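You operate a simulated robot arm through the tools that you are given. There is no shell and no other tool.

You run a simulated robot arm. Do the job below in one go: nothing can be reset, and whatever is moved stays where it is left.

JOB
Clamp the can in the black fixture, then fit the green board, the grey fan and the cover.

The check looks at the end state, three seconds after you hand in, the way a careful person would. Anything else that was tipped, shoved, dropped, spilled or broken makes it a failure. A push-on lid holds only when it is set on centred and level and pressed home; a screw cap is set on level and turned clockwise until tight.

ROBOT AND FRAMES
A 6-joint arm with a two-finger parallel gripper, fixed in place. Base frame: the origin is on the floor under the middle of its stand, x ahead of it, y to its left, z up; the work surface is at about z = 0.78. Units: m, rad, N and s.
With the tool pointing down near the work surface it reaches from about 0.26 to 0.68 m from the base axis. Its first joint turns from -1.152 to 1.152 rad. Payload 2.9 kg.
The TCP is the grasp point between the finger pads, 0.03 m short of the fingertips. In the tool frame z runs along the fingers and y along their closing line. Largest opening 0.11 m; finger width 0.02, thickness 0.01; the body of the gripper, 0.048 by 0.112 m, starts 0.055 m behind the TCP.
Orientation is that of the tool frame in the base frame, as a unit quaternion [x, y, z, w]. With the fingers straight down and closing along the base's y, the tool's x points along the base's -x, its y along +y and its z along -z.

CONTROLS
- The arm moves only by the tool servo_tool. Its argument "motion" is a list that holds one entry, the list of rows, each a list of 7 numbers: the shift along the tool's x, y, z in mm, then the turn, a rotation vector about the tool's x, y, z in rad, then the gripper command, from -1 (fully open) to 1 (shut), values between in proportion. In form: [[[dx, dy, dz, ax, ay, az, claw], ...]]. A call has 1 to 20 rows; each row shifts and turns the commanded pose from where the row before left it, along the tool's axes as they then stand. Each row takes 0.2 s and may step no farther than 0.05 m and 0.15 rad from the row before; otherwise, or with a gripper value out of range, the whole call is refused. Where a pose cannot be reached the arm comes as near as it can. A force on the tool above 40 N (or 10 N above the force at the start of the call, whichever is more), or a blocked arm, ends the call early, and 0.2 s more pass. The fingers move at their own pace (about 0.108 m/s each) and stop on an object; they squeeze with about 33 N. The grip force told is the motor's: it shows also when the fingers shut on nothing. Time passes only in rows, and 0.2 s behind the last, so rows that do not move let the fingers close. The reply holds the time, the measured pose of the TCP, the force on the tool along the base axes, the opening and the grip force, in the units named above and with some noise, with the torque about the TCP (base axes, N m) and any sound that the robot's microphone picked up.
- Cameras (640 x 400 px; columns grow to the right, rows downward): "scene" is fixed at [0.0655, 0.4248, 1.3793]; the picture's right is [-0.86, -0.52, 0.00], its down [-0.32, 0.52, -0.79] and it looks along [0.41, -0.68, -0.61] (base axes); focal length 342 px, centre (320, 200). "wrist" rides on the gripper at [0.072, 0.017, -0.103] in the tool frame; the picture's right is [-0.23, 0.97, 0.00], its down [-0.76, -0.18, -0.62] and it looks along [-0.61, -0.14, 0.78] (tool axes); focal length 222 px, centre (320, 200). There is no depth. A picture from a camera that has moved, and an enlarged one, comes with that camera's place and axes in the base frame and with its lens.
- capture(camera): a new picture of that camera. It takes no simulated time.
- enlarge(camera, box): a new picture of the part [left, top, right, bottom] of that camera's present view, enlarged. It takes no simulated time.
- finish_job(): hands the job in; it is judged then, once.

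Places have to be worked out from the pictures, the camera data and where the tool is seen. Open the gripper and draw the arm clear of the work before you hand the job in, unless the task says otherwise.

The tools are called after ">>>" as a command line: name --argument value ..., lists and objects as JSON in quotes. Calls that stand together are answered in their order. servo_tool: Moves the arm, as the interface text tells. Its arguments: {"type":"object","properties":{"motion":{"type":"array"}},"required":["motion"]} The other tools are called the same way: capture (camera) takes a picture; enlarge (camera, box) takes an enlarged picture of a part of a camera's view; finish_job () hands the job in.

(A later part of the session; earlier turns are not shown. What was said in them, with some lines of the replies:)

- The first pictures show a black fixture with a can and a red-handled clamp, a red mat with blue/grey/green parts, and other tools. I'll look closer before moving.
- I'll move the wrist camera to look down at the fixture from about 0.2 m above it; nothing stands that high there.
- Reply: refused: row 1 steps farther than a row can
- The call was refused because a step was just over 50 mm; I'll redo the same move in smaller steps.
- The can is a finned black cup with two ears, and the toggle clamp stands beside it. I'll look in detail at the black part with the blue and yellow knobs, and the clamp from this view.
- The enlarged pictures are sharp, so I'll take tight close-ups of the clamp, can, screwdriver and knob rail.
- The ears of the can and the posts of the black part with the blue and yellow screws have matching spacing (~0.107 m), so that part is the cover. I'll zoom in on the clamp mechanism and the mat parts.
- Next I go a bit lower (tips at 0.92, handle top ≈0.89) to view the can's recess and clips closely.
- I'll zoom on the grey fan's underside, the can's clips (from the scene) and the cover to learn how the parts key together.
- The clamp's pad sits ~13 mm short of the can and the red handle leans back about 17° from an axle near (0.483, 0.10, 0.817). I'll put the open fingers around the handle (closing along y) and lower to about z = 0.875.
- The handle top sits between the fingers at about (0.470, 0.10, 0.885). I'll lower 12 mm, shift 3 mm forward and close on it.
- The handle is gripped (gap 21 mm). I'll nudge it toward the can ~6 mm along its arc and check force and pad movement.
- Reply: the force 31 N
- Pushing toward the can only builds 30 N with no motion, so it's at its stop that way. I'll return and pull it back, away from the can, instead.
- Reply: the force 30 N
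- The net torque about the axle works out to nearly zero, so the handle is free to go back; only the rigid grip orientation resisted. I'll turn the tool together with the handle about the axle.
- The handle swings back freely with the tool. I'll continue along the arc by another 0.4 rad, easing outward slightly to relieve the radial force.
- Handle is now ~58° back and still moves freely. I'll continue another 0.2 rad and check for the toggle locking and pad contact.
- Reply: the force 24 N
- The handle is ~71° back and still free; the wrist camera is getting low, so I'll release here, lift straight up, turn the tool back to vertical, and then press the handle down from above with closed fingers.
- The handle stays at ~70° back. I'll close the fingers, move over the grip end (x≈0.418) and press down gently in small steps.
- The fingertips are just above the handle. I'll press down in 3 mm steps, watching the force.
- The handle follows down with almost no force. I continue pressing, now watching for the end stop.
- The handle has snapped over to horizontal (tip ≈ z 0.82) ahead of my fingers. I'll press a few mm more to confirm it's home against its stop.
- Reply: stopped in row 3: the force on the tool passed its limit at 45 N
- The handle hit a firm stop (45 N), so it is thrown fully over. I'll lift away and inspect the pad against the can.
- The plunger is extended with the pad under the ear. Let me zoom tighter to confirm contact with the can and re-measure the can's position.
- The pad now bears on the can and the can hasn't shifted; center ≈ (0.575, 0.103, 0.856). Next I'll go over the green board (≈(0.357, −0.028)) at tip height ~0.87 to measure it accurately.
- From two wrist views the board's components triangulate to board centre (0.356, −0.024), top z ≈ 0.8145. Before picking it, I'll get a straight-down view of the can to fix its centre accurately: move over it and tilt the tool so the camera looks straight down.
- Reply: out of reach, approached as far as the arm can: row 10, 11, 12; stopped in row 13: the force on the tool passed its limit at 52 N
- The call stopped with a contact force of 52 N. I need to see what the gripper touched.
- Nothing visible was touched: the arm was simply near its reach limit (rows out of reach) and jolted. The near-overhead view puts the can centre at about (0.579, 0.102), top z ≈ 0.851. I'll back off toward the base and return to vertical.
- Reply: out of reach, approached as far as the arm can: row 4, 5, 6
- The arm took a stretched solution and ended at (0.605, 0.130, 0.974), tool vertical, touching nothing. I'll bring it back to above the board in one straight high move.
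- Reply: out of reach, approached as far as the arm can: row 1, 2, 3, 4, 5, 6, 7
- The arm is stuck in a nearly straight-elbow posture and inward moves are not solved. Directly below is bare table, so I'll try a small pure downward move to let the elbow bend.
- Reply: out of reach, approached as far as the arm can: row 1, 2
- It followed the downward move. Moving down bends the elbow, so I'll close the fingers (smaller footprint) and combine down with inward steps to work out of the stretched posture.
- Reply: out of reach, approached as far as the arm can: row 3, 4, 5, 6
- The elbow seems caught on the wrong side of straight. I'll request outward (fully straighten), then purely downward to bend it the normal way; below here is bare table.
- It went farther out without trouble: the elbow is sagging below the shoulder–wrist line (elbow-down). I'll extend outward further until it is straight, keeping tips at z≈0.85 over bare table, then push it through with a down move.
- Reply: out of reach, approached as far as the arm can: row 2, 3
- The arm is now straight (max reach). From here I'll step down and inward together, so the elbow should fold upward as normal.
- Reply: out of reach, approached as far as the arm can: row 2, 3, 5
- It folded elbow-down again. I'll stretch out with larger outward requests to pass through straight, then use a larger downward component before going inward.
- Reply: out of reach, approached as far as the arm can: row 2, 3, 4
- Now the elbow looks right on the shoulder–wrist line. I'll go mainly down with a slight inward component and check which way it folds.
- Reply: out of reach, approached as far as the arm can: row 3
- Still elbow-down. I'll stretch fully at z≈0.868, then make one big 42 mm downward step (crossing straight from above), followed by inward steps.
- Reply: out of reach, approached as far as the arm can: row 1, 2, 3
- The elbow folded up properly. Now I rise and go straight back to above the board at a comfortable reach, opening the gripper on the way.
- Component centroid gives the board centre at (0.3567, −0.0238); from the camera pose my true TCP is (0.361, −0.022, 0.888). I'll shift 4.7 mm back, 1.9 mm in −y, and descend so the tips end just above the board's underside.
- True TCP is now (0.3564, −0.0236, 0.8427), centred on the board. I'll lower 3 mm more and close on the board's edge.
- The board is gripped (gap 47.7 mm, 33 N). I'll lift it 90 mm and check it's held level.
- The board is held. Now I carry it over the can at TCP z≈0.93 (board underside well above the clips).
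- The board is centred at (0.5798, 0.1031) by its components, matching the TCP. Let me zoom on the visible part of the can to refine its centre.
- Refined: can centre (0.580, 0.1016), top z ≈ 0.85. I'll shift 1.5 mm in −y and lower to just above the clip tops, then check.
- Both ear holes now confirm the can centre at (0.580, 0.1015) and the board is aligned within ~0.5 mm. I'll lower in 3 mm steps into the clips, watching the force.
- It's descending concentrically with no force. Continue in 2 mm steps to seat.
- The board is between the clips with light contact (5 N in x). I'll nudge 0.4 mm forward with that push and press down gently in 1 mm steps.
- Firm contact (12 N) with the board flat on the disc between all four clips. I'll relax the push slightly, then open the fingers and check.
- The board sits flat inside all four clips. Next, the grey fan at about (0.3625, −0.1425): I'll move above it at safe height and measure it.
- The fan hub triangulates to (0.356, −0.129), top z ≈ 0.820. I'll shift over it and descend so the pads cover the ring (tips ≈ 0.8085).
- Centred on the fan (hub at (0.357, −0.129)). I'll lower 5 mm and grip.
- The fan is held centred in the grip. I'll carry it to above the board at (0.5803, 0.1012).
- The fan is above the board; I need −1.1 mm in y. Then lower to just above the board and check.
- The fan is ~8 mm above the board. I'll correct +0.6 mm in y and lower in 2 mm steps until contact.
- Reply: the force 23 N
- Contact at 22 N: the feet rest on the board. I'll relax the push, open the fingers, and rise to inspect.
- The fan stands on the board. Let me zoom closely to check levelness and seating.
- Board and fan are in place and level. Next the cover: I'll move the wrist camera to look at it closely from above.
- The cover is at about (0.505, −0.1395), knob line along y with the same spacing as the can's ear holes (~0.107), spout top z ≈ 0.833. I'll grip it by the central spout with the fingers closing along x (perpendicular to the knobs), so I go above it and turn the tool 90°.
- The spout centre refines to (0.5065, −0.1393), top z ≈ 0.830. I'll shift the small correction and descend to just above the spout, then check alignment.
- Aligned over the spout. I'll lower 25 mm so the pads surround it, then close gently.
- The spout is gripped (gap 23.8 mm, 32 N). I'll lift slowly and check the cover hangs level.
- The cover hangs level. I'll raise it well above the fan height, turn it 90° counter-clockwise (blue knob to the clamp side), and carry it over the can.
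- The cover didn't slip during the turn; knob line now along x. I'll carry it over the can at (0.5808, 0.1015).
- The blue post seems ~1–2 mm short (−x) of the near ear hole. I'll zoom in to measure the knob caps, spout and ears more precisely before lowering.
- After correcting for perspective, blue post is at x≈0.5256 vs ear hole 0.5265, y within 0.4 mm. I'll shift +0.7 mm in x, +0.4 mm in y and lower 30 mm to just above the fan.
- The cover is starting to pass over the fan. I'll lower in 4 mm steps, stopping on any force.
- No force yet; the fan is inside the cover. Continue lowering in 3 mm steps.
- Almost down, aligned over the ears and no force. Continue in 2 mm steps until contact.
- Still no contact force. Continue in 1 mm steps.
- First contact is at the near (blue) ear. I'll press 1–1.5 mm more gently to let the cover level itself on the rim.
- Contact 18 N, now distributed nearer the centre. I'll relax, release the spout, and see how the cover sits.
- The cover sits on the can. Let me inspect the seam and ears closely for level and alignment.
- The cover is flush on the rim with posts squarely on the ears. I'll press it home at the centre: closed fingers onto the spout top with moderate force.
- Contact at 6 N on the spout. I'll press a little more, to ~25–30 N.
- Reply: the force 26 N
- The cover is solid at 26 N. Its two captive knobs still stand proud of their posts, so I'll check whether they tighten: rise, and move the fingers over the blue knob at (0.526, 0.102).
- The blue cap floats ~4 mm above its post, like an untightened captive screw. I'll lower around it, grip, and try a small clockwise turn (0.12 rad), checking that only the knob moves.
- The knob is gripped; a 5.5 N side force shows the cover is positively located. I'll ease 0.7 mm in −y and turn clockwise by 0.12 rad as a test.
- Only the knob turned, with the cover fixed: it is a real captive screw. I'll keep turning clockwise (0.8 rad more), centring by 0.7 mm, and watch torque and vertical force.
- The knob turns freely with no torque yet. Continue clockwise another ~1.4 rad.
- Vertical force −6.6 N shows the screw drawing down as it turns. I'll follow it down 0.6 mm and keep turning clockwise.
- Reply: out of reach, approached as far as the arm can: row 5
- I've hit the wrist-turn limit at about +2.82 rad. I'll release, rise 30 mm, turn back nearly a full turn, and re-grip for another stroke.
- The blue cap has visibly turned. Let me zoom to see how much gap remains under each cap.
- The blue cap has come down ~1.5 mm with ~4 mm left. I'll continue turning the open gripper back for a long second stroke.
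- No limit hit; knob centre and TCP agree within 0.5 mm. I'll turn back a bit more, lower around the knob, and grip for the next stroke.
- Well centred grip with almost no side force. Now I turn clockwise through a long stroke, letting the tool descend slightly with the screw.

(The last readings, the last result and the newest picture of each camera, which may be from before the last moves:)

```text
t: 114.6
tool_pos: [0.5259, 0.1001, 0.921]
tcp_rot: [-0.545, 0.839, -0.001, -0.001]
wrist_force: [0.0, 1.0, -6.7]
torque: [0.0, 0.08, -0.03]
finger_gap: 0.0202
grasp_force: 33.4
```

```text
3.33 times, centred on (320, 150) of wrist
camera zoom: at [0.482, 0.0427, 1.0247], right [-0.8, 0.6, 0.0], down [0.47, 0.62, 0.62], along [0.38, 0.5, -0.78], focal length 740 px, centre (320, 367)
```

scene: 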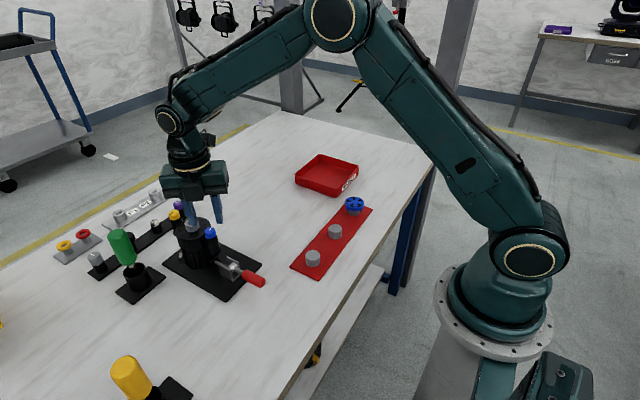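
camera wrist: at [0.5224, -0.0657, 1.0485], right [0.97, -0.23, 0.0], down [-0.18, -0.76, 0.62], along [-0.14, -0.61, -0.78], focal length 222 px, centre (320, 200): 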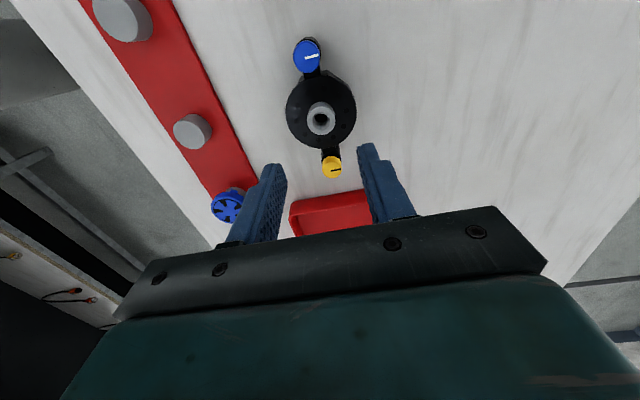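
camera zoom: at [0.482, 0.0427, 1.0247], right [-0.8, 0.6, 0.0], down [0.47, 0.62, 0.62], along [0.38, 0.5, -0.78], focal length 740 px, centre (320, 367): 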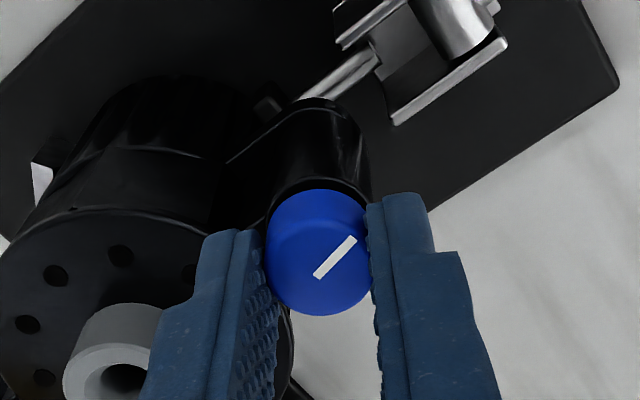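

The knob keeps drawing down (−6.7 N). I'll follow down faster (0.5 mm catch-up) and keep turning.

>>> servo_tool --motion '[[[0, 0, 0.5, 0, 0, 0.1, 1], [0, 0, 0.07, 0, 0, 0.14, 1], [0, 0, 0.07, 0, 0, 0.14, 1], [0, 0, 0.07, 0, 0, 0.14, 1], [0, 0, 0.07, 0, 0, 0.14, 1], [0, 0, 0.07, 0, 0, 0.14, 1], [0, 0, 0.07, 0, 0, 0.14, 1], [0, 0, 0.07, 0, 0, 0.14, 1], [0, 0, 0.07, 0, 0, 0.14, 1], [0, 0, 0.07, 0, 0, 0.14, 1], [0, 0, 0.07, 0, 0, 0.14, 1], [0, 0, 0.07, 0, 0, 0.14, 1], [0, 0, 0, 0, 0, 0, 1]]]'

>>> enlarge --camera "wrist" --box '[260, 90, 380, 210]'

>>> enlarge --camera "scene" --box '[170, 195, 235, 265]'

```text
t: 117.4
tool_pos: [0.5253, 0.0998, 0.9203]
tcp_rot: [0.241, 0.97, -0.001, 0.0]
wrist_force: [-4.4, -1.1, -2.0]
torque: [0.09, 0.26, 0.04]
finger_gap: 0.0207
grasp_force: 33.6
```

```text
3.33 times, centred on (320, 150) of wrist
camera zoom: at [0.4709, 0.1511, 1.0234], right [0.66, 0.75, 0.0], down [0.59, -0.51, 0.62], along [0.47, -0.41, -0.78], focal length 740 px, centre (320, 367)
```

zoom: 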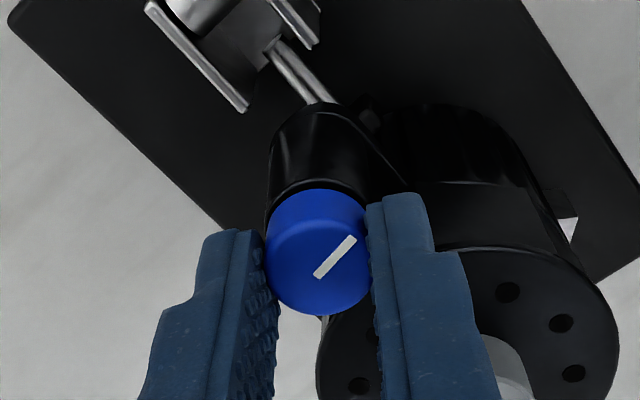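

```text
5.71 times, centred on (202, 230) of scene
camera zoom: at [0.0655, 0.4248, 1.3793], right [-0.86, -0.52, 0.0], down [-0.32, 0.52, -0.79], along [0.41, -0.68, -0.61], focal length 1952 px, centre (991, 29)
```

zoom: 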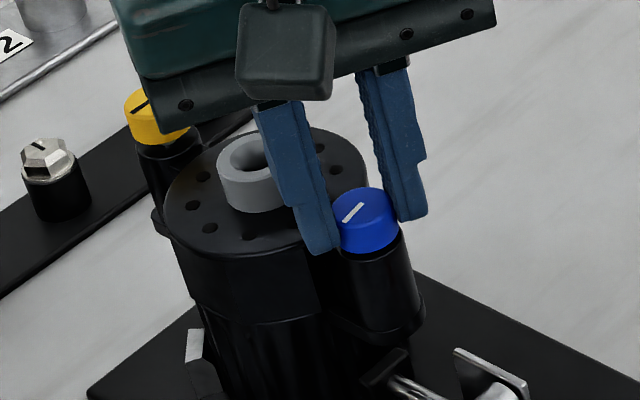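

Still free-turning with small torque. Continue to near the wrist limit.

>>> servo_tool --motion '[[[0, 0, 0.1, 0, 0, 0.14, 1], [0, 0, 0.07, 0, 0, 0.14, 1], [0, 0, 0.07, 0, 0, 0.14, 1], [0, 0, 0.07, 0, 0, 0.14, 1], [0, 0, 0.07, 0, 0, 0.14, 1], [0, 0, 0.07, 0, 0, 0.14, 1], [0, 0, 0.07, 0, 0, 0.14, 1], [0, 0, 0.07, 0, 0, 0.14, 1], [0, 0, 0.07, 0, 0, 0.14, 1], [0, 0, 0.07, 0, 0, 0.14, 1], [0, 0, 0.07, 0, 0, 0.14, 1], [0, 0, 0.07, 0, 0, 0.14, 1], [0, 0, 0.07, 0, 0, 0.14, 1], [0, 0, 0.07, 0, 0, 0.14, 1], [0, 0, 0.07, 0, 0, 0.14, 1], [0, 0, 0.07, 0, 0, 0.14, 1], [0, 0, 0, 0, 0, 0, 1]]]'

>>> enlarge --camera "wrist" --box '[260, 90, 380, 210]'

```text
t: 121.0
tool_pos: [0.5249, 0.1007, 0.9181]
tcp_rot: [0.979, 0.205, 0.001, 0.001]
wrist_force: [-1.6, 1.3, 1.7]
torque: [0.23, 0.17, 0.17]
finger_gap: 0.0204
grasp_force: 33.6
```

```text
3.33 times, centred on (320, 150) of wrist
camera zoom: at [0.6, 0.1158, 1.0222], right [0.18, -0.98, 0.0], down [-0.77, -0.14, 0.62], along [-0.61, -0.12, -0.78], focal length 740 px, centre (320, 367)
```

zoom: 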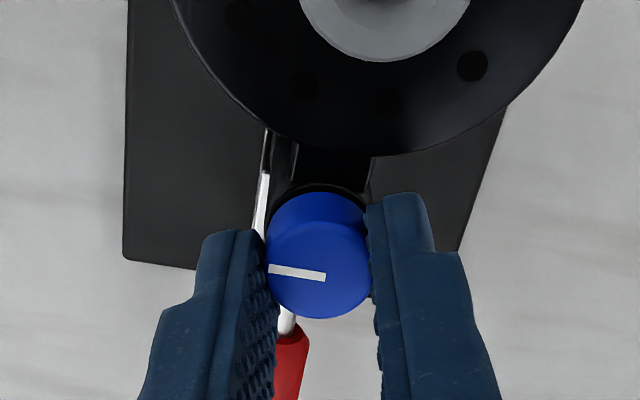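

The knob stopped turning and the grip began to slip at 0.17 N·m: it is tight. I'll release, rise and check.

>>> servo_tool --motion '[[[0, 0, 0, 0, 0, 0, 0.3], [0, 0, 0, 0, 0, 0, 0.3], [0, 0, -15, 0, 0, 0, 0.3], [0, 0, -20, 0, 0, 0, 0.3], [0, 0, -20, 0, 0, 0, 0.3], [0, 0, 0, 0, 0, 0, 0.3]]]'

>>> enlarge --camera "scene" --box '[170, 195, 235, 265]'

>>> enlarge --camera "scene" --box '[202, 222, 222, 247]'

>>> enlarge --camera "wrist" --box '[240, 40, 400, 210]'

```text
t: 122.4
tool_pos: [0.526, 0.1003, 0.9723]
tcp_rot: [0.978, 0.207, 0.0, 0.001]
wrist_force: [-0.5, 0.2, -0.2]
torque: [-0.01, 0.0, -0.02]
finger_gap: 0.0385
grasp_force: 0.1
```

```text
5.71 times, centred on (202, 230) of scene
camera zoom: at [0.0655, 0.4248, 1.3793], right [-0.86, -0.52, 0.0], down [-0.32, 0.52, -0.79], along [0.41, -0.68, -0.61], focal length 1952 px, centre (991, 29)
```

zoom: 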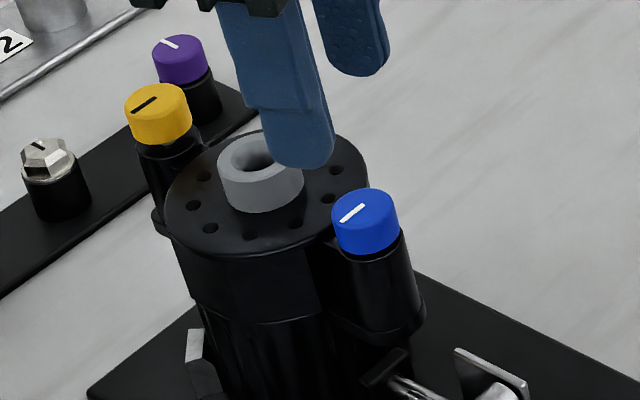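

```text
16.00 times, centred on (212, 234) of scene
camera zoom: at [0.0655, 0.4248, 1.3793], right [-0.86, -0.52, 0.0], down [-0.32, 0.52, -0.79], along [0.41, -0.68, -0.61], focal length 5465 px, centre (2048, -352)
```

zoom: 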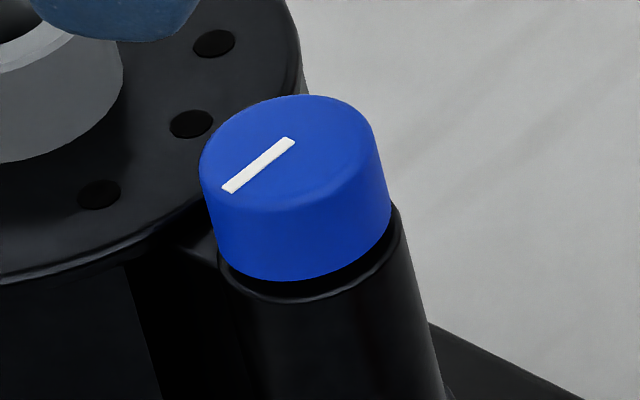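

```text
2.35 times, centred on (320, 125) of wrist
camera zoom: at [0.6002, 0.1159, 1.0775], right [0.19, -0.98, 0.0], down [-0.77, -0.14, 0.62], along [-0.61, -0.12, -0.78], focal length 523 px, centre (320, 376)
```

zoom: 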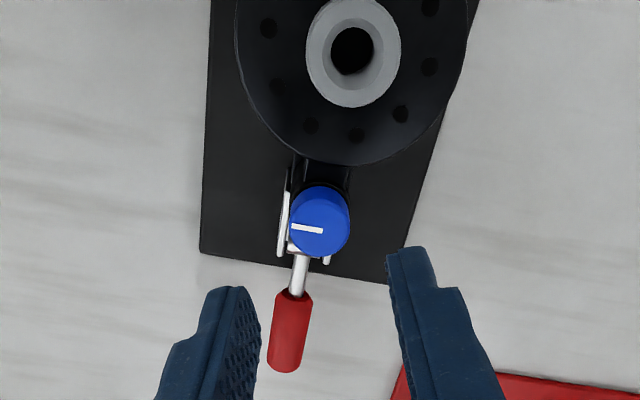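

The blue knob made one full turn and seated tight. Now the yellow one at (0.6315, 0.102): first I turn the open gripper back in place (above everything).

>>> servo_tool --motion '[[[0, 0, 0, 0, 0, -0.146, 0.3], [0, 0, 0, 0, 0, -0.146, 0.3], [0, 0, 0, 0, 0, -0.146, 0.3], [0, 0, 0, 0, 0, -0.146, 0.3], [0, 0, 0, 0, 0, -0.146, 0.3], [0, 0, 0, 0, 0, -0.146, 0.3], [0, 0, 0, 0, 0, -0.146, 0.3], [0, 0, 0, 0, 0, -0.146, 0.3], [0, 0, 0, 0, 0, -0.146, 0.3], [0, 0, 0, 0, 0, -0.146, 0.3], [0, 0, 0, 0, 0, -0.146, 0.3], [0, 0, 0, 0, 0, -0.146, 0.3], [0, 0, 0, 0, 0, -0.146, 0.3], [0, 0, 0, 0, 0, -0.146, 0.3], [0, 0, 0, 0, 0, -0.146, 0.3], [0, 0, 0, 0, 0, -0.146, 0.3], [0, 0, 0, 0, 0, -0.146, 0.3], [0, 0, 0, 0, 0, -0.146, 0.3], [0, 0, 0, 0, 0, -0.1, 0.3], [0, 0, 0, 0, 0, 0, 0.3]]]'

>>> enlarge --camera "wrist" --box '[230, 40, 410, 230]'

```text
t: 126.6
tool_pos: [0.5248, 0.1002, 0.9731]
tcp_rot: [-0.003, 1.0, -0.001, 0.0]
wrist_force: [-0.2, -0.4, -0.4]
torque: [0.03, 0.01, 0.01]
finger_gap: 0.0384
grasp_force: 0.0
```

```text
2.11 times, centred on (320, 135) of wrist
camera zoom: at [0.4542, 0.1187, 1.0768], right [0.22, 0.98, 0.0], down [0.76, -0.17, 0.62], along [0.61, -0.14, -0.78], focal length 468 px, centre (320, 337)
```

zoom: 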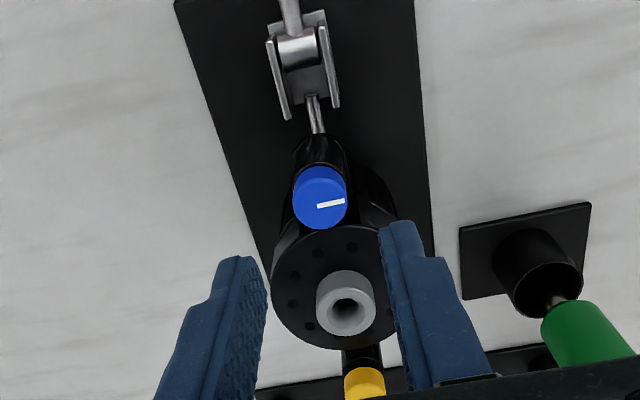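

Tool is back at yaw 0; blue's mark points +y again (exactly one turn). Now I move over the yellow knob.

>>> servo_tool --motion '[[[-35, 0, 0, 0, 0, 0, 0.3], [-35, 0.2, 0, 0, 0, 0, 0.3], [-35, 0.2, 0, 0, 0, 0, 0.3], [0, 0, 15, 0, 0, 0, 0.3], [0, 0, 0, 0, 0, 0, 0.3], [0, 0, 0, 0, 0, 0, 0.3]]]'

>>> enlarge --camera "wrist" --box '[240, 70, 400, 220]'

>>> enlarge --camera "scene" --box '[165, 170, 235, 265]'

```text
t: 128.0
tool_pos: [0.631, 0.1017, 0.9578]
tcp_rot: [-0.001, 1.0, -0.001, 0.0]
wrist_force: [0.0, 0.6, -0.3]
torque: [0.0, -0.03, 0.02]
finger_gap: 0.0384
grasp_force: 0.0
```

```text
2.67 times, centred on (320, 145) of wrist
camera zoom: at [0.5596, 0.12, 1.0622], right [0.22, 0.97, 0.0], down [0.76, -0.17, 0.62], along [0.61, -0.14, -0.78], focal length 592 px, centre (320, 347)
```

zoom: 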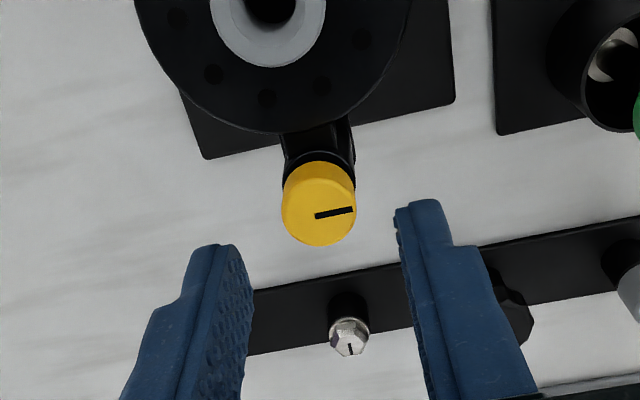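

```text
4.21 times, centred on (200, 218) of scene
camera zoom: at [0.0655, 0.4248, 1.3793], right [-0.86, -0.52, 0.0], down [-0.32, 0.52, -0.79], along [0.41, -0.68, -0.61], focal length 1438 px, centre (825, 126)
```

zoom: 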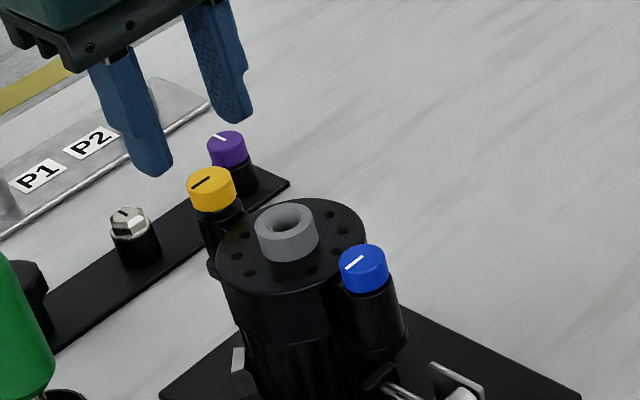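

Centred over the yellow knob (≈(0.632, 0.1026)). I'll lower around it and grip.

>>> servo_tool --motion '[[[0, -0.4, 15, 0, 0, 0, 0.3], [0, 0, 13, 0, 0, 0, 0.3], [0, 0, 5, 0, 0, 0, 0.3], [0, 0, 3, 0, 0, 0, 0.3], [0, 0, 0, 0, 0, 0, 0.3], [0, 0, 0, 0, 0, 0, 1], [0, 0, 0, 0, 0, 0, 1], [0, 0, 0, 0, 0, 0, 1]]]'

>>> enlarge --camera "wrist" --box '[260, 90, 380, 210]'

>>> enlarge --camera "scene" --box '[165, 180, 225, 255]'

```text
t: 129.8
tool_pos: [0.6301, 0.1008, 0.9218]
tcp_rot: [-0.002, 1.0, -0.001, 0.001]
wrist_force: [-0.1, -1.5, 0.5]
torque: [-0.03, -0.03, 0.02]
finger_gap: 0.0204
grasp_force: 32.6
```

```text
3.33 times, centred on (320, 150) of wrist
camera zoom: at [0.5594, 0.1191, 1.0258], right [0.22, 0.97, 0.0], down [0.76, -0.17, 0.62], along [0.61, -0.14, -0.78], focal length 740 px, centre (320, 367)
```

zoom: 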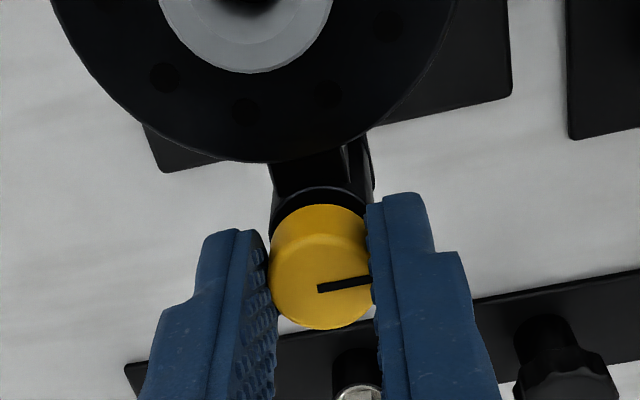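

```text
5.33 times, centred on (195, 218) of scene
camera zoom: at [0.0655, 0.4248, 1.3793], right [-0.86, -0.52, 0.0], down [-0.32, 0.52, -0.79], along [0.41, -0.68, -0.61], focal length 1822 px, centre (987, 107)
```

zoom: 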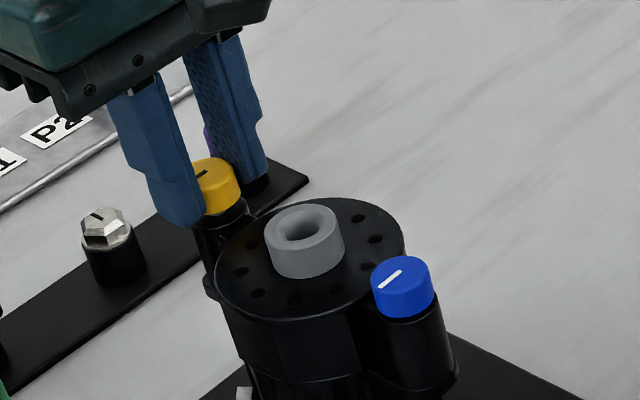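

The yellow knob is ~2.5 mm farther out than the tool centre. I'll open, shift +2.5 mm in x, and re-grip so the turn is concentric.

>>> servo_tool --motion '[[[0, 0, 0, 0, 0, 0, 0.3], [0, 0, 0, 0, 0, 0, 0.3], [-2.5, 0, 0, 0, 0, 0, 0.3], [0, 0, 0, 0, 0, 0, 0.3], [0, 0, 0, 0, 0, 0, 1], [0, 0, 0, 0, 0, 0, 1], [0, 0, 0, 0, 0, 0, 1]]]'

>>> enlarge --camera "wrist" --box '[260, 90, 380, 210]'

```text
t: 131.4
tool_pos: [0.6335, 0.1008, 0.9229]
tcp_rot: [-0.002, 1.0, -0.001, 0.0]
wrist_force: [0.3, -3.0, 1.7]
torque: [-0.15, 0.01, 0.01]
finger_gap: 0.0206
grasp_force: 32.5
```

```text
3.33 times, centred on (320, 150) of wrist
camera zoom: at [0.5618, 0.1192, 1.026], right [0.22, 0.97, 0.0], down [0.76, -0.17, 0.62], along [0.61, -0.14, -0.78], focal length 740 px, centre (320, 367)
```

zoom: 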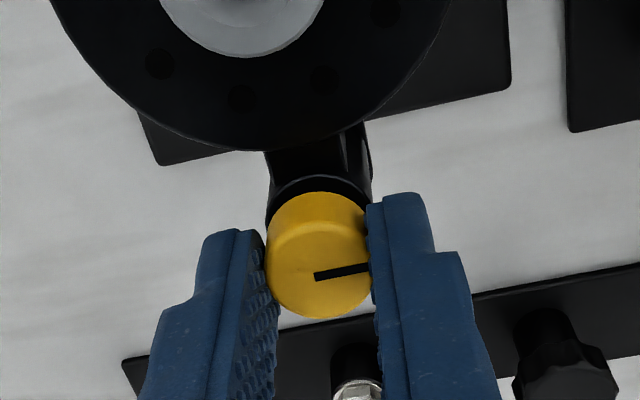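

Now concentric (spacing to blue 0.107, so the cover is centred at x=0.580). Turn clockwise.

>>> servo_tool --motion '[[[0, -0.3, 0, 0, 0, 0.1, 1], [0, 0, 0.04, 0, 0, 0.14, 1], [0, 0, 0.04, 0, 0, 0.14, 1], [0, 0, 0.04, 0, 0, 0.14, 1], [0, 0, 0.06, 0, 0, 0.14, 1], [0, 0, 0.06, 0, 0, 0.14, 1], [0, 0, 0.06, 0, 0, 0.14, 1], [0, 0, 0.06, 0, 0, 0.14, 1], [0, 0, 0.06, 0, 0, 0.14, 1], [0, 0, 0.06, 0, 0, 0.14, 1], [0, 0, 0.06, 0, 0, 0.14, 1], [0, 0, 0, 0, 0, 0, 1]]]'

>>> enlarge --camera "wrist" --box '[260, 90, 380, 210]'

>>> enlarge --camera "scene" --box '[165, 180, 235, 265]'

```text
t: 134.0
tool_pos: [0.6326, 0.1006, 0.9219]
tcp_rot: [0.681, 0.733, -0.001, 0.002]
wrist_force: [4.2, 3.6, 0.2]
torque: [0.24, -0.11, -0.01]
finger_gap: 0.0206
grasp_force: 33.0
```

```text
3.33 times, centred on (320, 150) of wrist
camera zoom: at [0.6459, 0.1758, 1.0255], right [0.99, -0.16, 0.0], down [-0.12, -0.77, 0.62], along [-0.1, -0.62, -0.78], focal length 740 px, centre (320, 367)
```

zoom: 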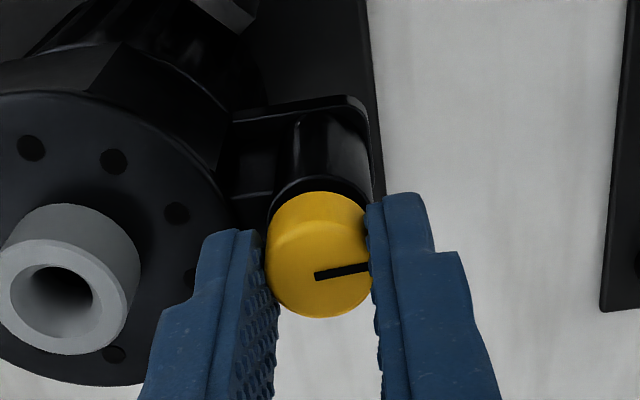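

```text
4.71 times, centred on (200, 222) of scene
camera zoom: at [0.0656, 0.4249, 1.3792], right [-0.86, -0.52, 0.0], down [-0.32, 0.52, -0.79], along [0.41, -0.68, -0.61], focal length 1607 px, centre (885, 94)
```

zoom: 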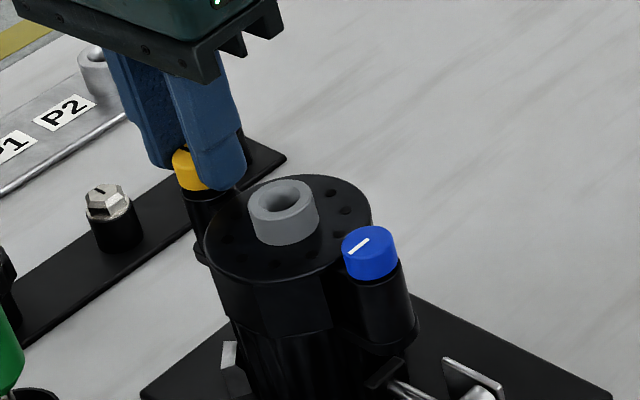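

The yellow knob turns with the tool. Continue to near the wrist limit.

>>> servo_tool --motion '[[[0, 0, 0.06, 0, 0, 0.14, 1], [0, 0, 0.06, 0, 0, 0.14, 1], [0, 0, 0.06, 0, 0, 0.14, 1], [0, 0, 0.06, 0, 0, 0.14, 1], [0, 0, 0.06, 0, 0, 0.14, 1], [0, 0, 0.06, 0, 0, 0.14, 1], [0, 0, 0.06, 0, 0, 0.14, 1], [0, 0, 0.06, 0, 0, 0.14, 1], [0, 0, 0.06, 0, 0, 0.12, 1], [0, 0, 0, 0, 0, 0, 1], [0, 0, 0, 0, 0, 0, 0.3], [0, 0, 0, 0, 0, 0, 0.3], [0, 0, -15, 0, 0, 0, 0.3], [0, 0, -20, 0, 0, 0, 0.3], [0, 0, 0, 0, 0, 0, 0.3]]]'

>>> enlarge --camera "wrist" --box '[240, 60, 400, 210]'

>>> enlarge --camera "scene" --box '[165, 180, 235, 265]'

```text
t: 137.2
tool_pos: [0.6336, 0.1003, 0.9551]
tcp_rot: [0.98, 0.201, 0.0, 0.001]
wrist_force: [0.4, 0.1, -0.2]
torque: [-0.01, 0.03, -0.03]
finger_gap: 0.0388
grasp_force: 0.1
```

```text
2.67 times, centred on (320, 135) of wrist
camera zoom: at [0.7077, 0.1156, 1.0597], right [0.18, -0.98, 0.0], down [-0.77, -0.14, 0.62], along [-0.61, -0.11, -0.78], focal length 592 px, centre (320, 373)
```

zoom: 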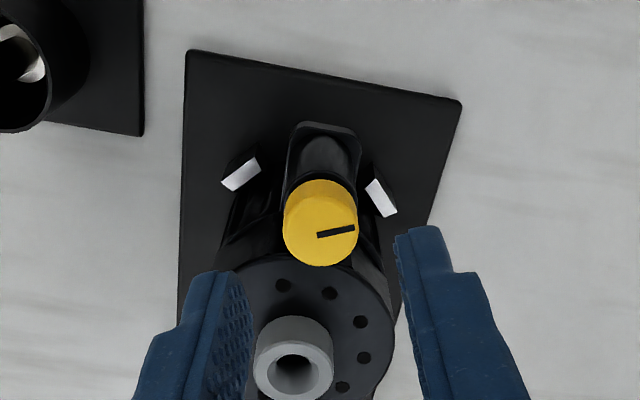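

```text
4.71 times, centred on (200, 222) of scene
camera zoom: at [0.0655, 0.4248, 1.3793], right [-0.86, -0.52, 0.0], down [-0.32, 0.52, -0.79], along [0.41, -0.68, -0.61], focal length 1607 px, centre (885, 94)
```

zoom: 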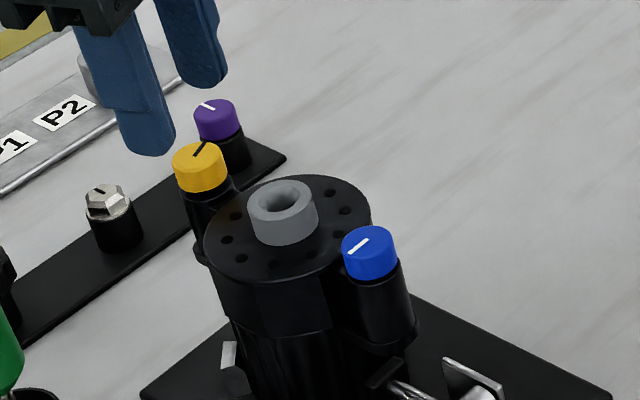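

Yellow has turned 2.74 rad. Turn the open gripper back for the second stroke.

>>> servo_tool --motion '[[[0, 0, 0, 0, 0, -0.146, 0.3], [0, 0, 0, 0, 0, -0.146, 0.3], [0, 0, 0, 0, 0, -0.146, 0.3], [0, 0, 0, 0, 0, -0.146, 0.3], [0, 0, 0, 0, 0, -0.146, 0.3], [0, 0, 0, 0, 0, -0.146, 0.3], [0, 0, 0, 0, 0, -0.146, 0.3], [0, 0, 0, 0, 0, -0.146, 0.3], [0, 0, 0, 0, 0, -0.146, 0.3], [0, 0, 0, 0, 0, -0.146, 0.3], [0, 0, 0, 0, 0, -0.146, 0.3], [0, 0, 0, 0, 0, -0.146, 0.3], [0, 0, 0, 0, 0, -0.146, 0.3], [0, 0, 0, 0, 0, -0.146, 0.3], [0, 0, 0, 0, 0, -0.146, 0.3], [0, 0, 0, 0, 0, -0.146, 0.3], [0, 0, 0, 0, 0, -0.146, 0.3], [0, 0, 0, 0, 0, -0.146, 0.3], [0, 0, 0, 0, 0, -0.146, 0.3], [0, 0, 0, 0, 0, 0, 0.3]]]'

```text
t: 141.4
tool_pos: [0.633, 0.1014, 0.9555]
tcp_rot: [-0.02, 1.0, -0.001, 0.001]
wrist_force: [-0.4, 0.1, 0.1]
torque: [0.02, 0.01, 0.04]
finger_gap: 0.0387
grasp_force: 0.1
```

Halfway back with no limits flagged. Continue turning back the second half.

>>> servo_tool --motion '[[[0, 0, 0, 0, 0, -0.146, 0.3], [0, 0, 0, 0, 0, -0.146, 0.3], [0, 0, 0, 0, 0, -0.146, 0.3], [0, 0, 0, 0, 0, -0.146, 0.3], [0, 0, 0, 0, 0, -0.146, 0.3], [0, 0, 0, 0, 0, -0.146, 0.3], [0, 0, 0, 0, 0, -0.146, 0.3], [0, 0, 0, 0, 0, -0.146, 0.3], [0, 0, 0, 0, 0, -0.146, 0.3], [0, 0, 0, 0, 0, -0.146, 0.3], [0, 0, 0, 0, 0, -0.146, 0.3], [0, 0, 0, 0, 0, -0.146, 0.3], [0, 0, 0, 0, 0, -0.146, 0.3], [0, 0, 0, 0, 0, -0.146, 0.3], [0, 0, 0, 0, 0, -0.146, 0.3], [0, 0, 0, 0, 0, -0.146, 0.3], [0, 0, 0, 0, 0, -0.146, 0.3], [0, 0, 0, 0, 0, -0.146, 0.3], [0, 0, 0, 0, 0, 0, 0.3]]]'

>>> enlarge --camera "wrist" --box '[240, 60, 400, 210]'

>>> capture --camera "scene"

```text
t: 145.4
tool_pos: [0.6335, 0.1005, 0.9556]
tcp_rot: [0.972, -0.233, 0.001, 0.0]
wrist_force: [0.0, 0.0, 0.4]
torque: [-0.01, 0.0, 0.04]
finger_gap: 0.0384
grasp_force: 0.1
```

```text
2.67 times, centred on (320, 135) of wrist
camera zoom: at [0.6914, 0.0541, 1.0596], right [-0.64, -0.77, 0.0], down [-0.6, 0.5, 0.62], along [-0.48, 0.4, -0.78], focal length 592 px, centre (320, 373)
```

zoom: 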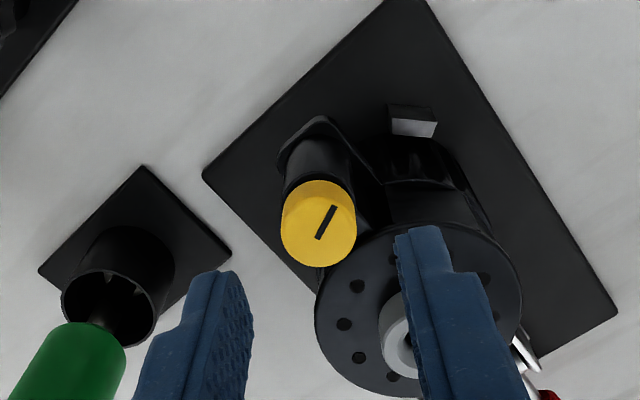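

```text
taken
```

scene: 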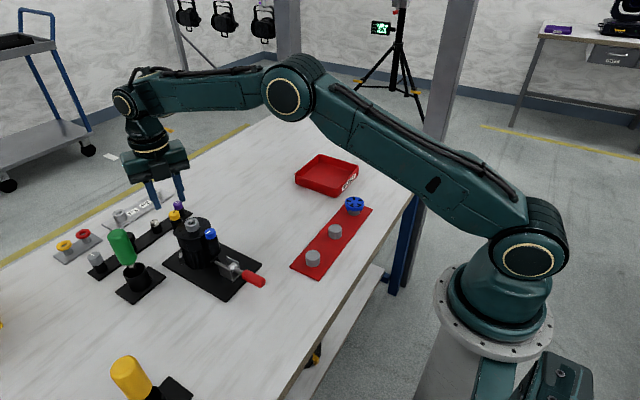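

Aligned with the yellow knob at yaw −2.67. Lower, grip, and turn clockwise.

>>> servo_tool --motion '[[[0, 0, 15, 0, 0, 0, 0.3], [0, 0, 15, 0, 0, 0, 0.3], [0, 0, 5, 0, 0, 0, 0.3], [0, 0, 0, 0, 0, 0, 0.3], [0, 0, 0, 0, 0, 0, 1], [0, 0, 0, 0, 0, 0, 1], [0, 0, 0, 0, 0, 0, 1]]]'

>>> enlarge --camera "wrist" --box '[260, 90, 380, 210]'

```text
t: 147.0
tool_pos: [0.6332, 0.0996, 0.9214]
tcp_rot: [0.972, -0.235, 0.001, 0.0]
wrist_force: [2.2, 2.4, 0.1]
torque: [0.25, -0.21, -0.03]
finger_gap: 0.0205
grasp_force: 32.7
```

```text
3.33 times, centred on (320, 150) of wrist
camera zoom: at [0.6913, 0.0541, 1.0251], right [-0.65, -0.76, 0.0], down [-0.6, 0.51, 0.62], along [-0.47, 0.4, -0.78], focal length 740 px, centre (320, 367)
```

zoom: 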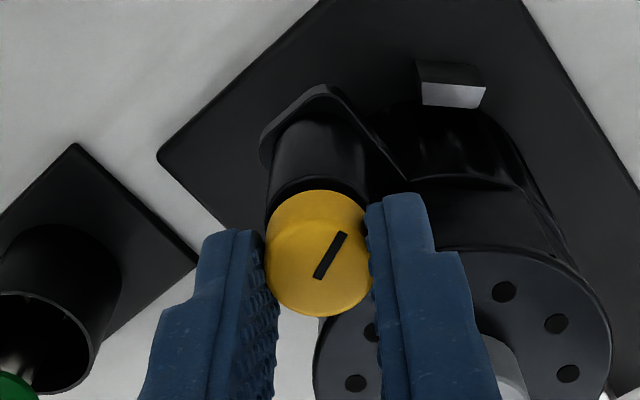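

Good grip. Turn clockwise 1.8 rad, following the screw down.

>>> servo_tool --motion '[[[0, 0, 0.06, 0, 0, 0.14, 1], [0, 0, 0.06, 0, 0, 0.14, 1], [0, 0, 0.06, 0, 0, 0.14, 1], [0, 0, 0.06, 0, 0, 0.14, 1], [0, 0, 0.06, 0, 0, 0.14, 1], [0, 0, 0.06, 0, 0, 0.14, 1], [0, 0, 0.06, 0, 0, 0.14, 1], [0, 0, 0.06, 0, 0, 0.14, 1], [0, 0, 0.06, 0, 0, 0.14, 1], [0, 0, 0.06, 0, 0, 0.14, 1], [0, 0, 0.06, 0, 0, 0.14, 1], [0, 0, 0.06, 0, 0, 0.14, 1], [0, 0, 0.06, 0, 0, 0.14, 1], [0, 0, 0, 0, 0, 0, 1]]]'

>>> enlarge --camera "wrist" --box '[260, 90, 380, 210]'

```text
t: 150.0
tool_pos: [0.6338, 0.1, 0.9206]
tcp_rot: [-0.41, 0.912, -0.002, 0.0]
wrist_force: [1.5, 2.1, 4.6]
torque: [0.11, 0.12, -0.01]
finger_gap: 0.0208
grasp_force: 32.8
```

```text
3.33 times, centred on (320, 150) of wrist
camera zoom: at [0.5738, 0.059, 1.0235], right [-0.58, 0.82, 0.0], down [0.64, 0.45, 0.62], along [0.51, 0.36, -0.78], focal length 740 px, centre (320, 367)
```

zoom: 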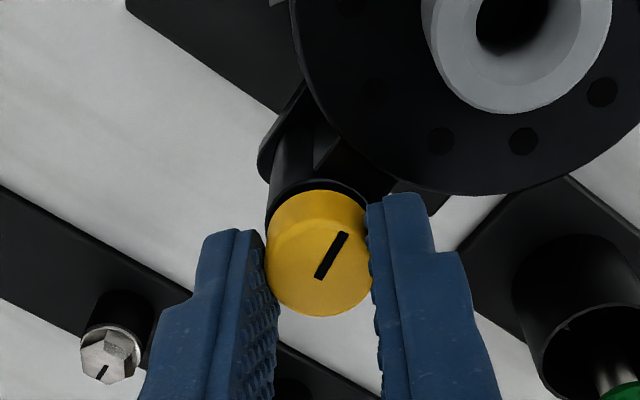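

Still turning with the tool. Continue another ~1.9 rad until it tightens.

>>> servo_tool --motion '[[[0, 0, 0, 0, 0, 0.14, 1], [0, 0, 0.04, 0, 0, 0.14, 1], [0, 0, 0.04, 0, 0, 0.14, 1], [0, 0, 0.04, 0, 0, 0.14, 1], [0, 0, 0.04, 0, 0, 0.14, 1], [0, 0, 0.04, 0, 0, 0.14, 1], [0, 0, 0.04, 0, 0, 0.14, 1], [0, 0, 0.04, 0, 0, 0.14, 1], [0, 0, 0.04, 0, 0, 0.14, 1], [0, 0, 0.04, 0, 0, 0.14, 1], [0, 0, 0.04, 0, 0, 0.14, 1], [0, 0, 0.04, 0, 0, 0.14, 1], [0, 0, 0, 0, 0, 0, 1]]]'

>>> enlarge --camera "wrist" --box '[260, 90, 380, 210]'

```text
t: 152.8
tool_pos: [0.6327, 0.1, 0.9183]
tcp_rot: [0.404, 0.915, 0.0, 0.001]
wrist_force: [1.7, 2.4, 0.6]
torque: [0.3, -0.15, 0.02]
finger_gap: 0.0203
grasp_force: 32.7
```

```text
3.33 times, centred on (320, 150) of wrist
camera zoom: at [0.5982, 0.1672, 1.0226], right [0.87, 0.49, 0.0], down [0.38, -0.68, 0.62], along [0.3, -0.55, -0.78], focal length 740 px, centre (320, 367)
```

zoom: 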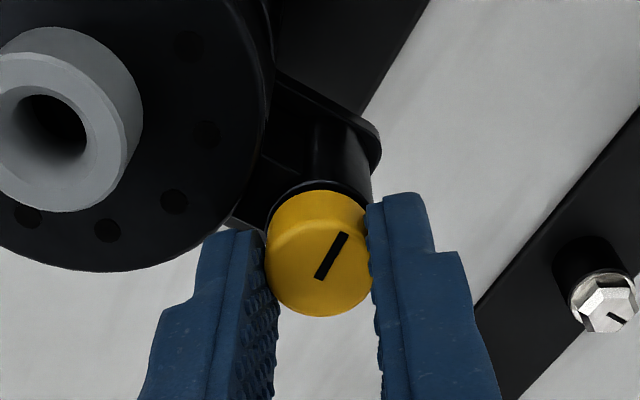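

Nearly one full turn; keep turning in smaller steps until the torque rises.

>>> servo_tool --motion '[[[0, 0, 0.03, 0, 0, 0.1, 1], [0, 0, 0.03, 0, 0, 0.1, 1], [0, 0, 0.03, 0, 0, 0.1, 1], [0, 0, 0.03, 0, 0, 0.1, 1], [0, 0, 0, 0, 0, 0, 1]]]'

>>> enlarge --camera "wrist" --box '[260, 90, 380, 210]'

```text
t: 154.0
tool_pos: [0.6335, 0.1, 0.9204]
tcp_rot: [0.578, 0.816, -0.001, 0.001]
wrist_force: [2.6, 2.6, -0.8]
torque: [0.24, -0.2, 0.27]
finger_gap: 0.0204
grasp_force: 32.9
```

```text
3.33 times, centred on (320, 150) of wrist
camera zoom: at [0.6263, 0.1762, 1.0229], right [0.99, 0.11, 0.0], down [0.08, -0.78, 0.62], along [0.07, -0.62, -0.78], focal length 740 px, centre (320, 367)
```

zoom: 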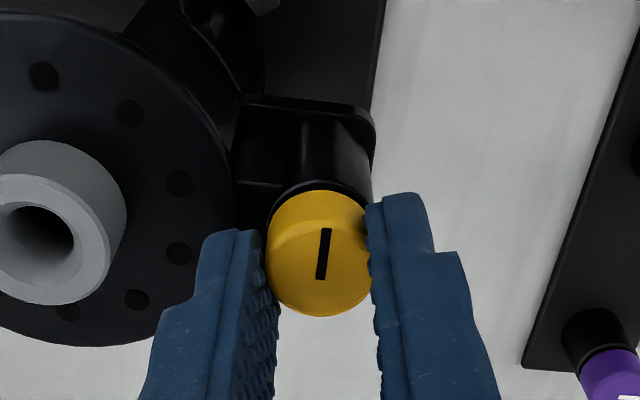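

Torque rose to 0.27 N·m and the knob stopped: yellow is tight. I'll release, rise, and turn the tool back to neutral.

>>> servo_tool --motion '[[[0, 0, 0, 0, 0, 0, 0.3], [0, 0, 0, 0, 0, 0, 0.3], [0, 0, -15, 0, 0, 0, 0.3], [0, 0, -20, 0, 0, 0, 0.3], [0, 0, 0, 0, 0, -0.137, 0.3], [0, 0, 0, 0, 0, -0.137, 0.3], [0, 0, 0, 0, 0, -0.137, 0.3], [0, 0, 0, 0, 0, -0.137, 0.3], [0, 0, 0, 0, 0, -0.137, 0.3], [0, 0, 0, 0, 0, -0.137, 0.3], [0, 0, 0, 0, 0, -0.137, 0.3], [0, 0, 0, 0, 0, -0.137, 0.3], [0, 0, 0, 0, 0, -0.137, 0.3], [20, 0, -10, 0, 0, 0, 0.3], [35, 0, -10, 0, 0, 0, 0.3], [40, 0, -5, 0, 0, 0, -0.5], [40, 0, 0, 0, 0, 0, -1], [0, 0, 0, 0, 0, 0, -1]]]'

>>> capture --camera "wrist"

>>> capture --camera "scene"

>>> enlarge --camera "scene" --box '[165, 195, 245, 285]'

```text
t: 157.8
tool_pos: [0.4971, 0.0985, 0.979]
tcp_rot: [-0.002, 1.0, -0.001, 0.001]
wrist_force: [-0.4, -0.2, 0.1]
torque: [0.02, 0.0, -0.02]
finger_gap: 0.1101
grasp_force: 0.1
```

```text
taken
camera wrist: at [0.4265, 0.1184, 1.0833], right [0.22, 0.97, 0.0], down [0.76, -0.17, 0.62], along [0.61, -0.14, -0.78], focal length 222 px, centre (320, 200)
```

wrist: 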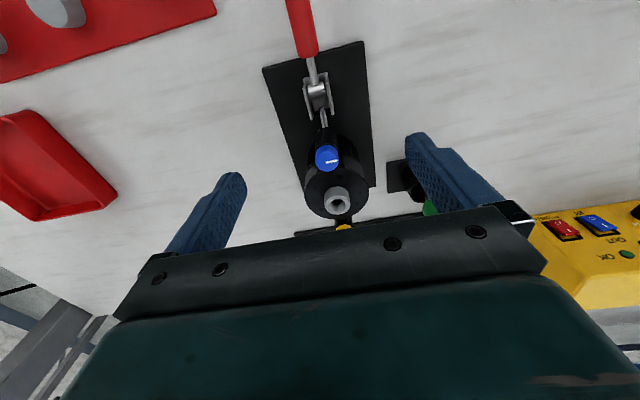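

```text
taken
```

scene: 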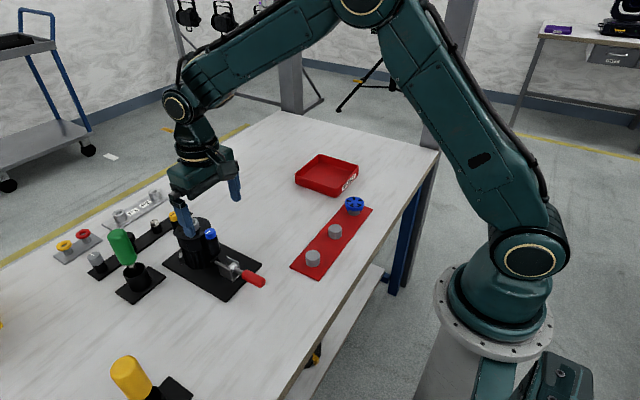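

```text
4.44 times, centred on (205, 240) of scene
camera zoom: at [0.0655, 0.4248, 1.3793], right [-0.86, -0.52, 0.0], down [-0.32, 0.52, -0.79], along [0.41, -0.68, -0.61], focal length 1518 px, centre (831, 22)
```

zoom: 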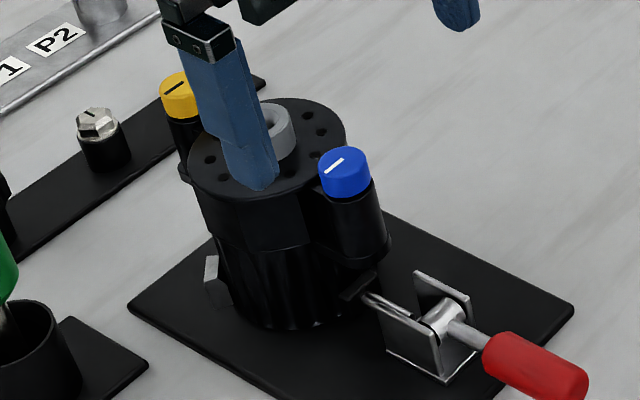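

Both knobs are down. I'll draw the arm up and clear toward its start pose, then do a final inspection.

>>> servo_tool --motion '[[[10, -8, -40, 0, 0, 0, -1], [20, -20, -38, 0, 0, 0, -1], [30, -20, -30, 0, 0, 0, -1], [35, -20, -25, 0, 0, 0, -1], [10, -10, -10, 0, 0, 0, -1], [0, 0, 0, 0, 0, 0, -1], [0, 0, 0, 0, 0, 0, -1]]]'

>>> capture --camera "scene"

>>> enlarge --camera "scene" --box '[165, 195, 245, 285]'

>>> enlarge --camera "scene" --box '[175, 205, 225, 260]'

>>> capture --camera "wrist"

```text
t: 159.4
tool_pos: [0.3918, 0.022, 1.1233]
tcp_rot: [-0.002, 1.0, -0.001, 0.001]
wrist_force: [-0.3, 0.4, -0.3]
torque: [0.01, 0.01, 0.03]
finger_gap: 0.1099
grasp_force: 0.0
```

```text
taken
```

scene: 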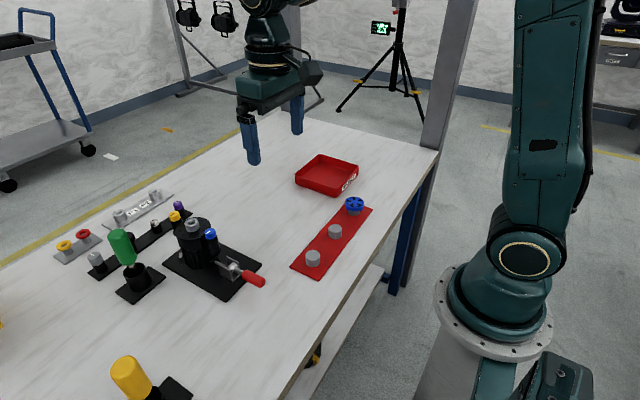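

```text
4.44 times, centred on (205, 240) of scene
camera zoom: at [0.0655, 0.4248, 1.3793], right [-0.86, -0.52, 0.0], down [-0.32, 0.52, -0.79], along [0.41, -0.68, -0.61], focal length 1518 px, centre (831, 22)
```

zoom: 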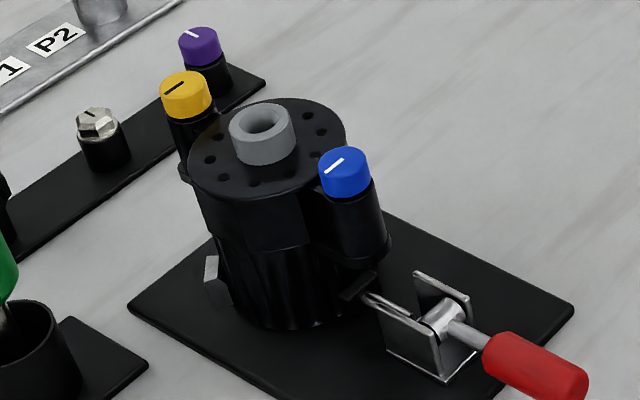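

```text
7.27 times, centred on (200, 232) of scene
camera zoom: at [0.0655, 0.4248, 1.3793], right [-0.86, -0.52, 0.0], down [-0.32, 0.52, -0.79], along [0.41, -0.68, -0.61], focal length 2484 px, centre (1193, -36)
```

zoom: 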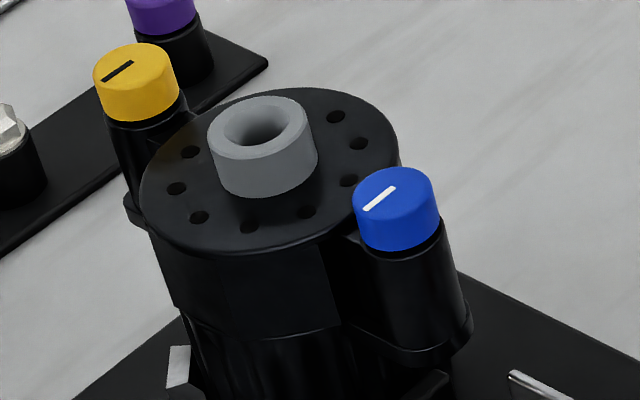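

```text
taken
camera wrist: at [0.3214, 0.0404, 1.2268], right [0.22, 0.97, 0.0], down [0.76, -0.17, 0.62], along [0.61, -0.14, -0.78], focal length 222 px, centre (320, 200)
```

wrist: 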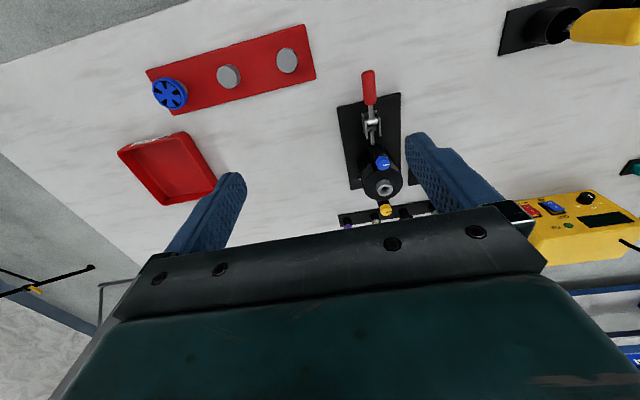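

The clamp handle is down and the pad bears on the can. Board and fan are inside, the cover sits level on the rim, and both its knobs are turned down onto their posts. The blue fan and everything else look undisturbed, and the open gripper is clear of the work, so I'm handing the job in.

>>> finish_job

```text
The job is handed in.
```

I clamped the can, fitted the green board, the grey fan and the cover, and handed the job in. I don't have the check's verdict.

- **Clamp:** the red handle is thrown fully over to its stop (it held at 45 N), with the pad against the can. The can did not move.
- **Board and fan:** the board lies flat on the disc between the four clips, and the fan stands on it inside the cover.
- **Cover:** it sits level on the rim with its posts on the can's two ears, and it held firm when pressed at 26 N. The job did not mention its blue and yellow knobs. They were loose captive screws, so I turned both clockwise about one turn until they stopped.
- **Orientation:** the cover fits either way round. I put the blue knob on the clamp side, since nothing in the pictures said which end it should be.

**Arm:** early on, the arm stretched to its reach limit while I was lining up a view of the can. The force limit tripped at 52 N, and it took several moves to bring the arm back. I saw nothing touched or moved in the pictures.

At hand-in the gripper was open and clear, and the blue fan and the rest of the bench looked undisturbed.
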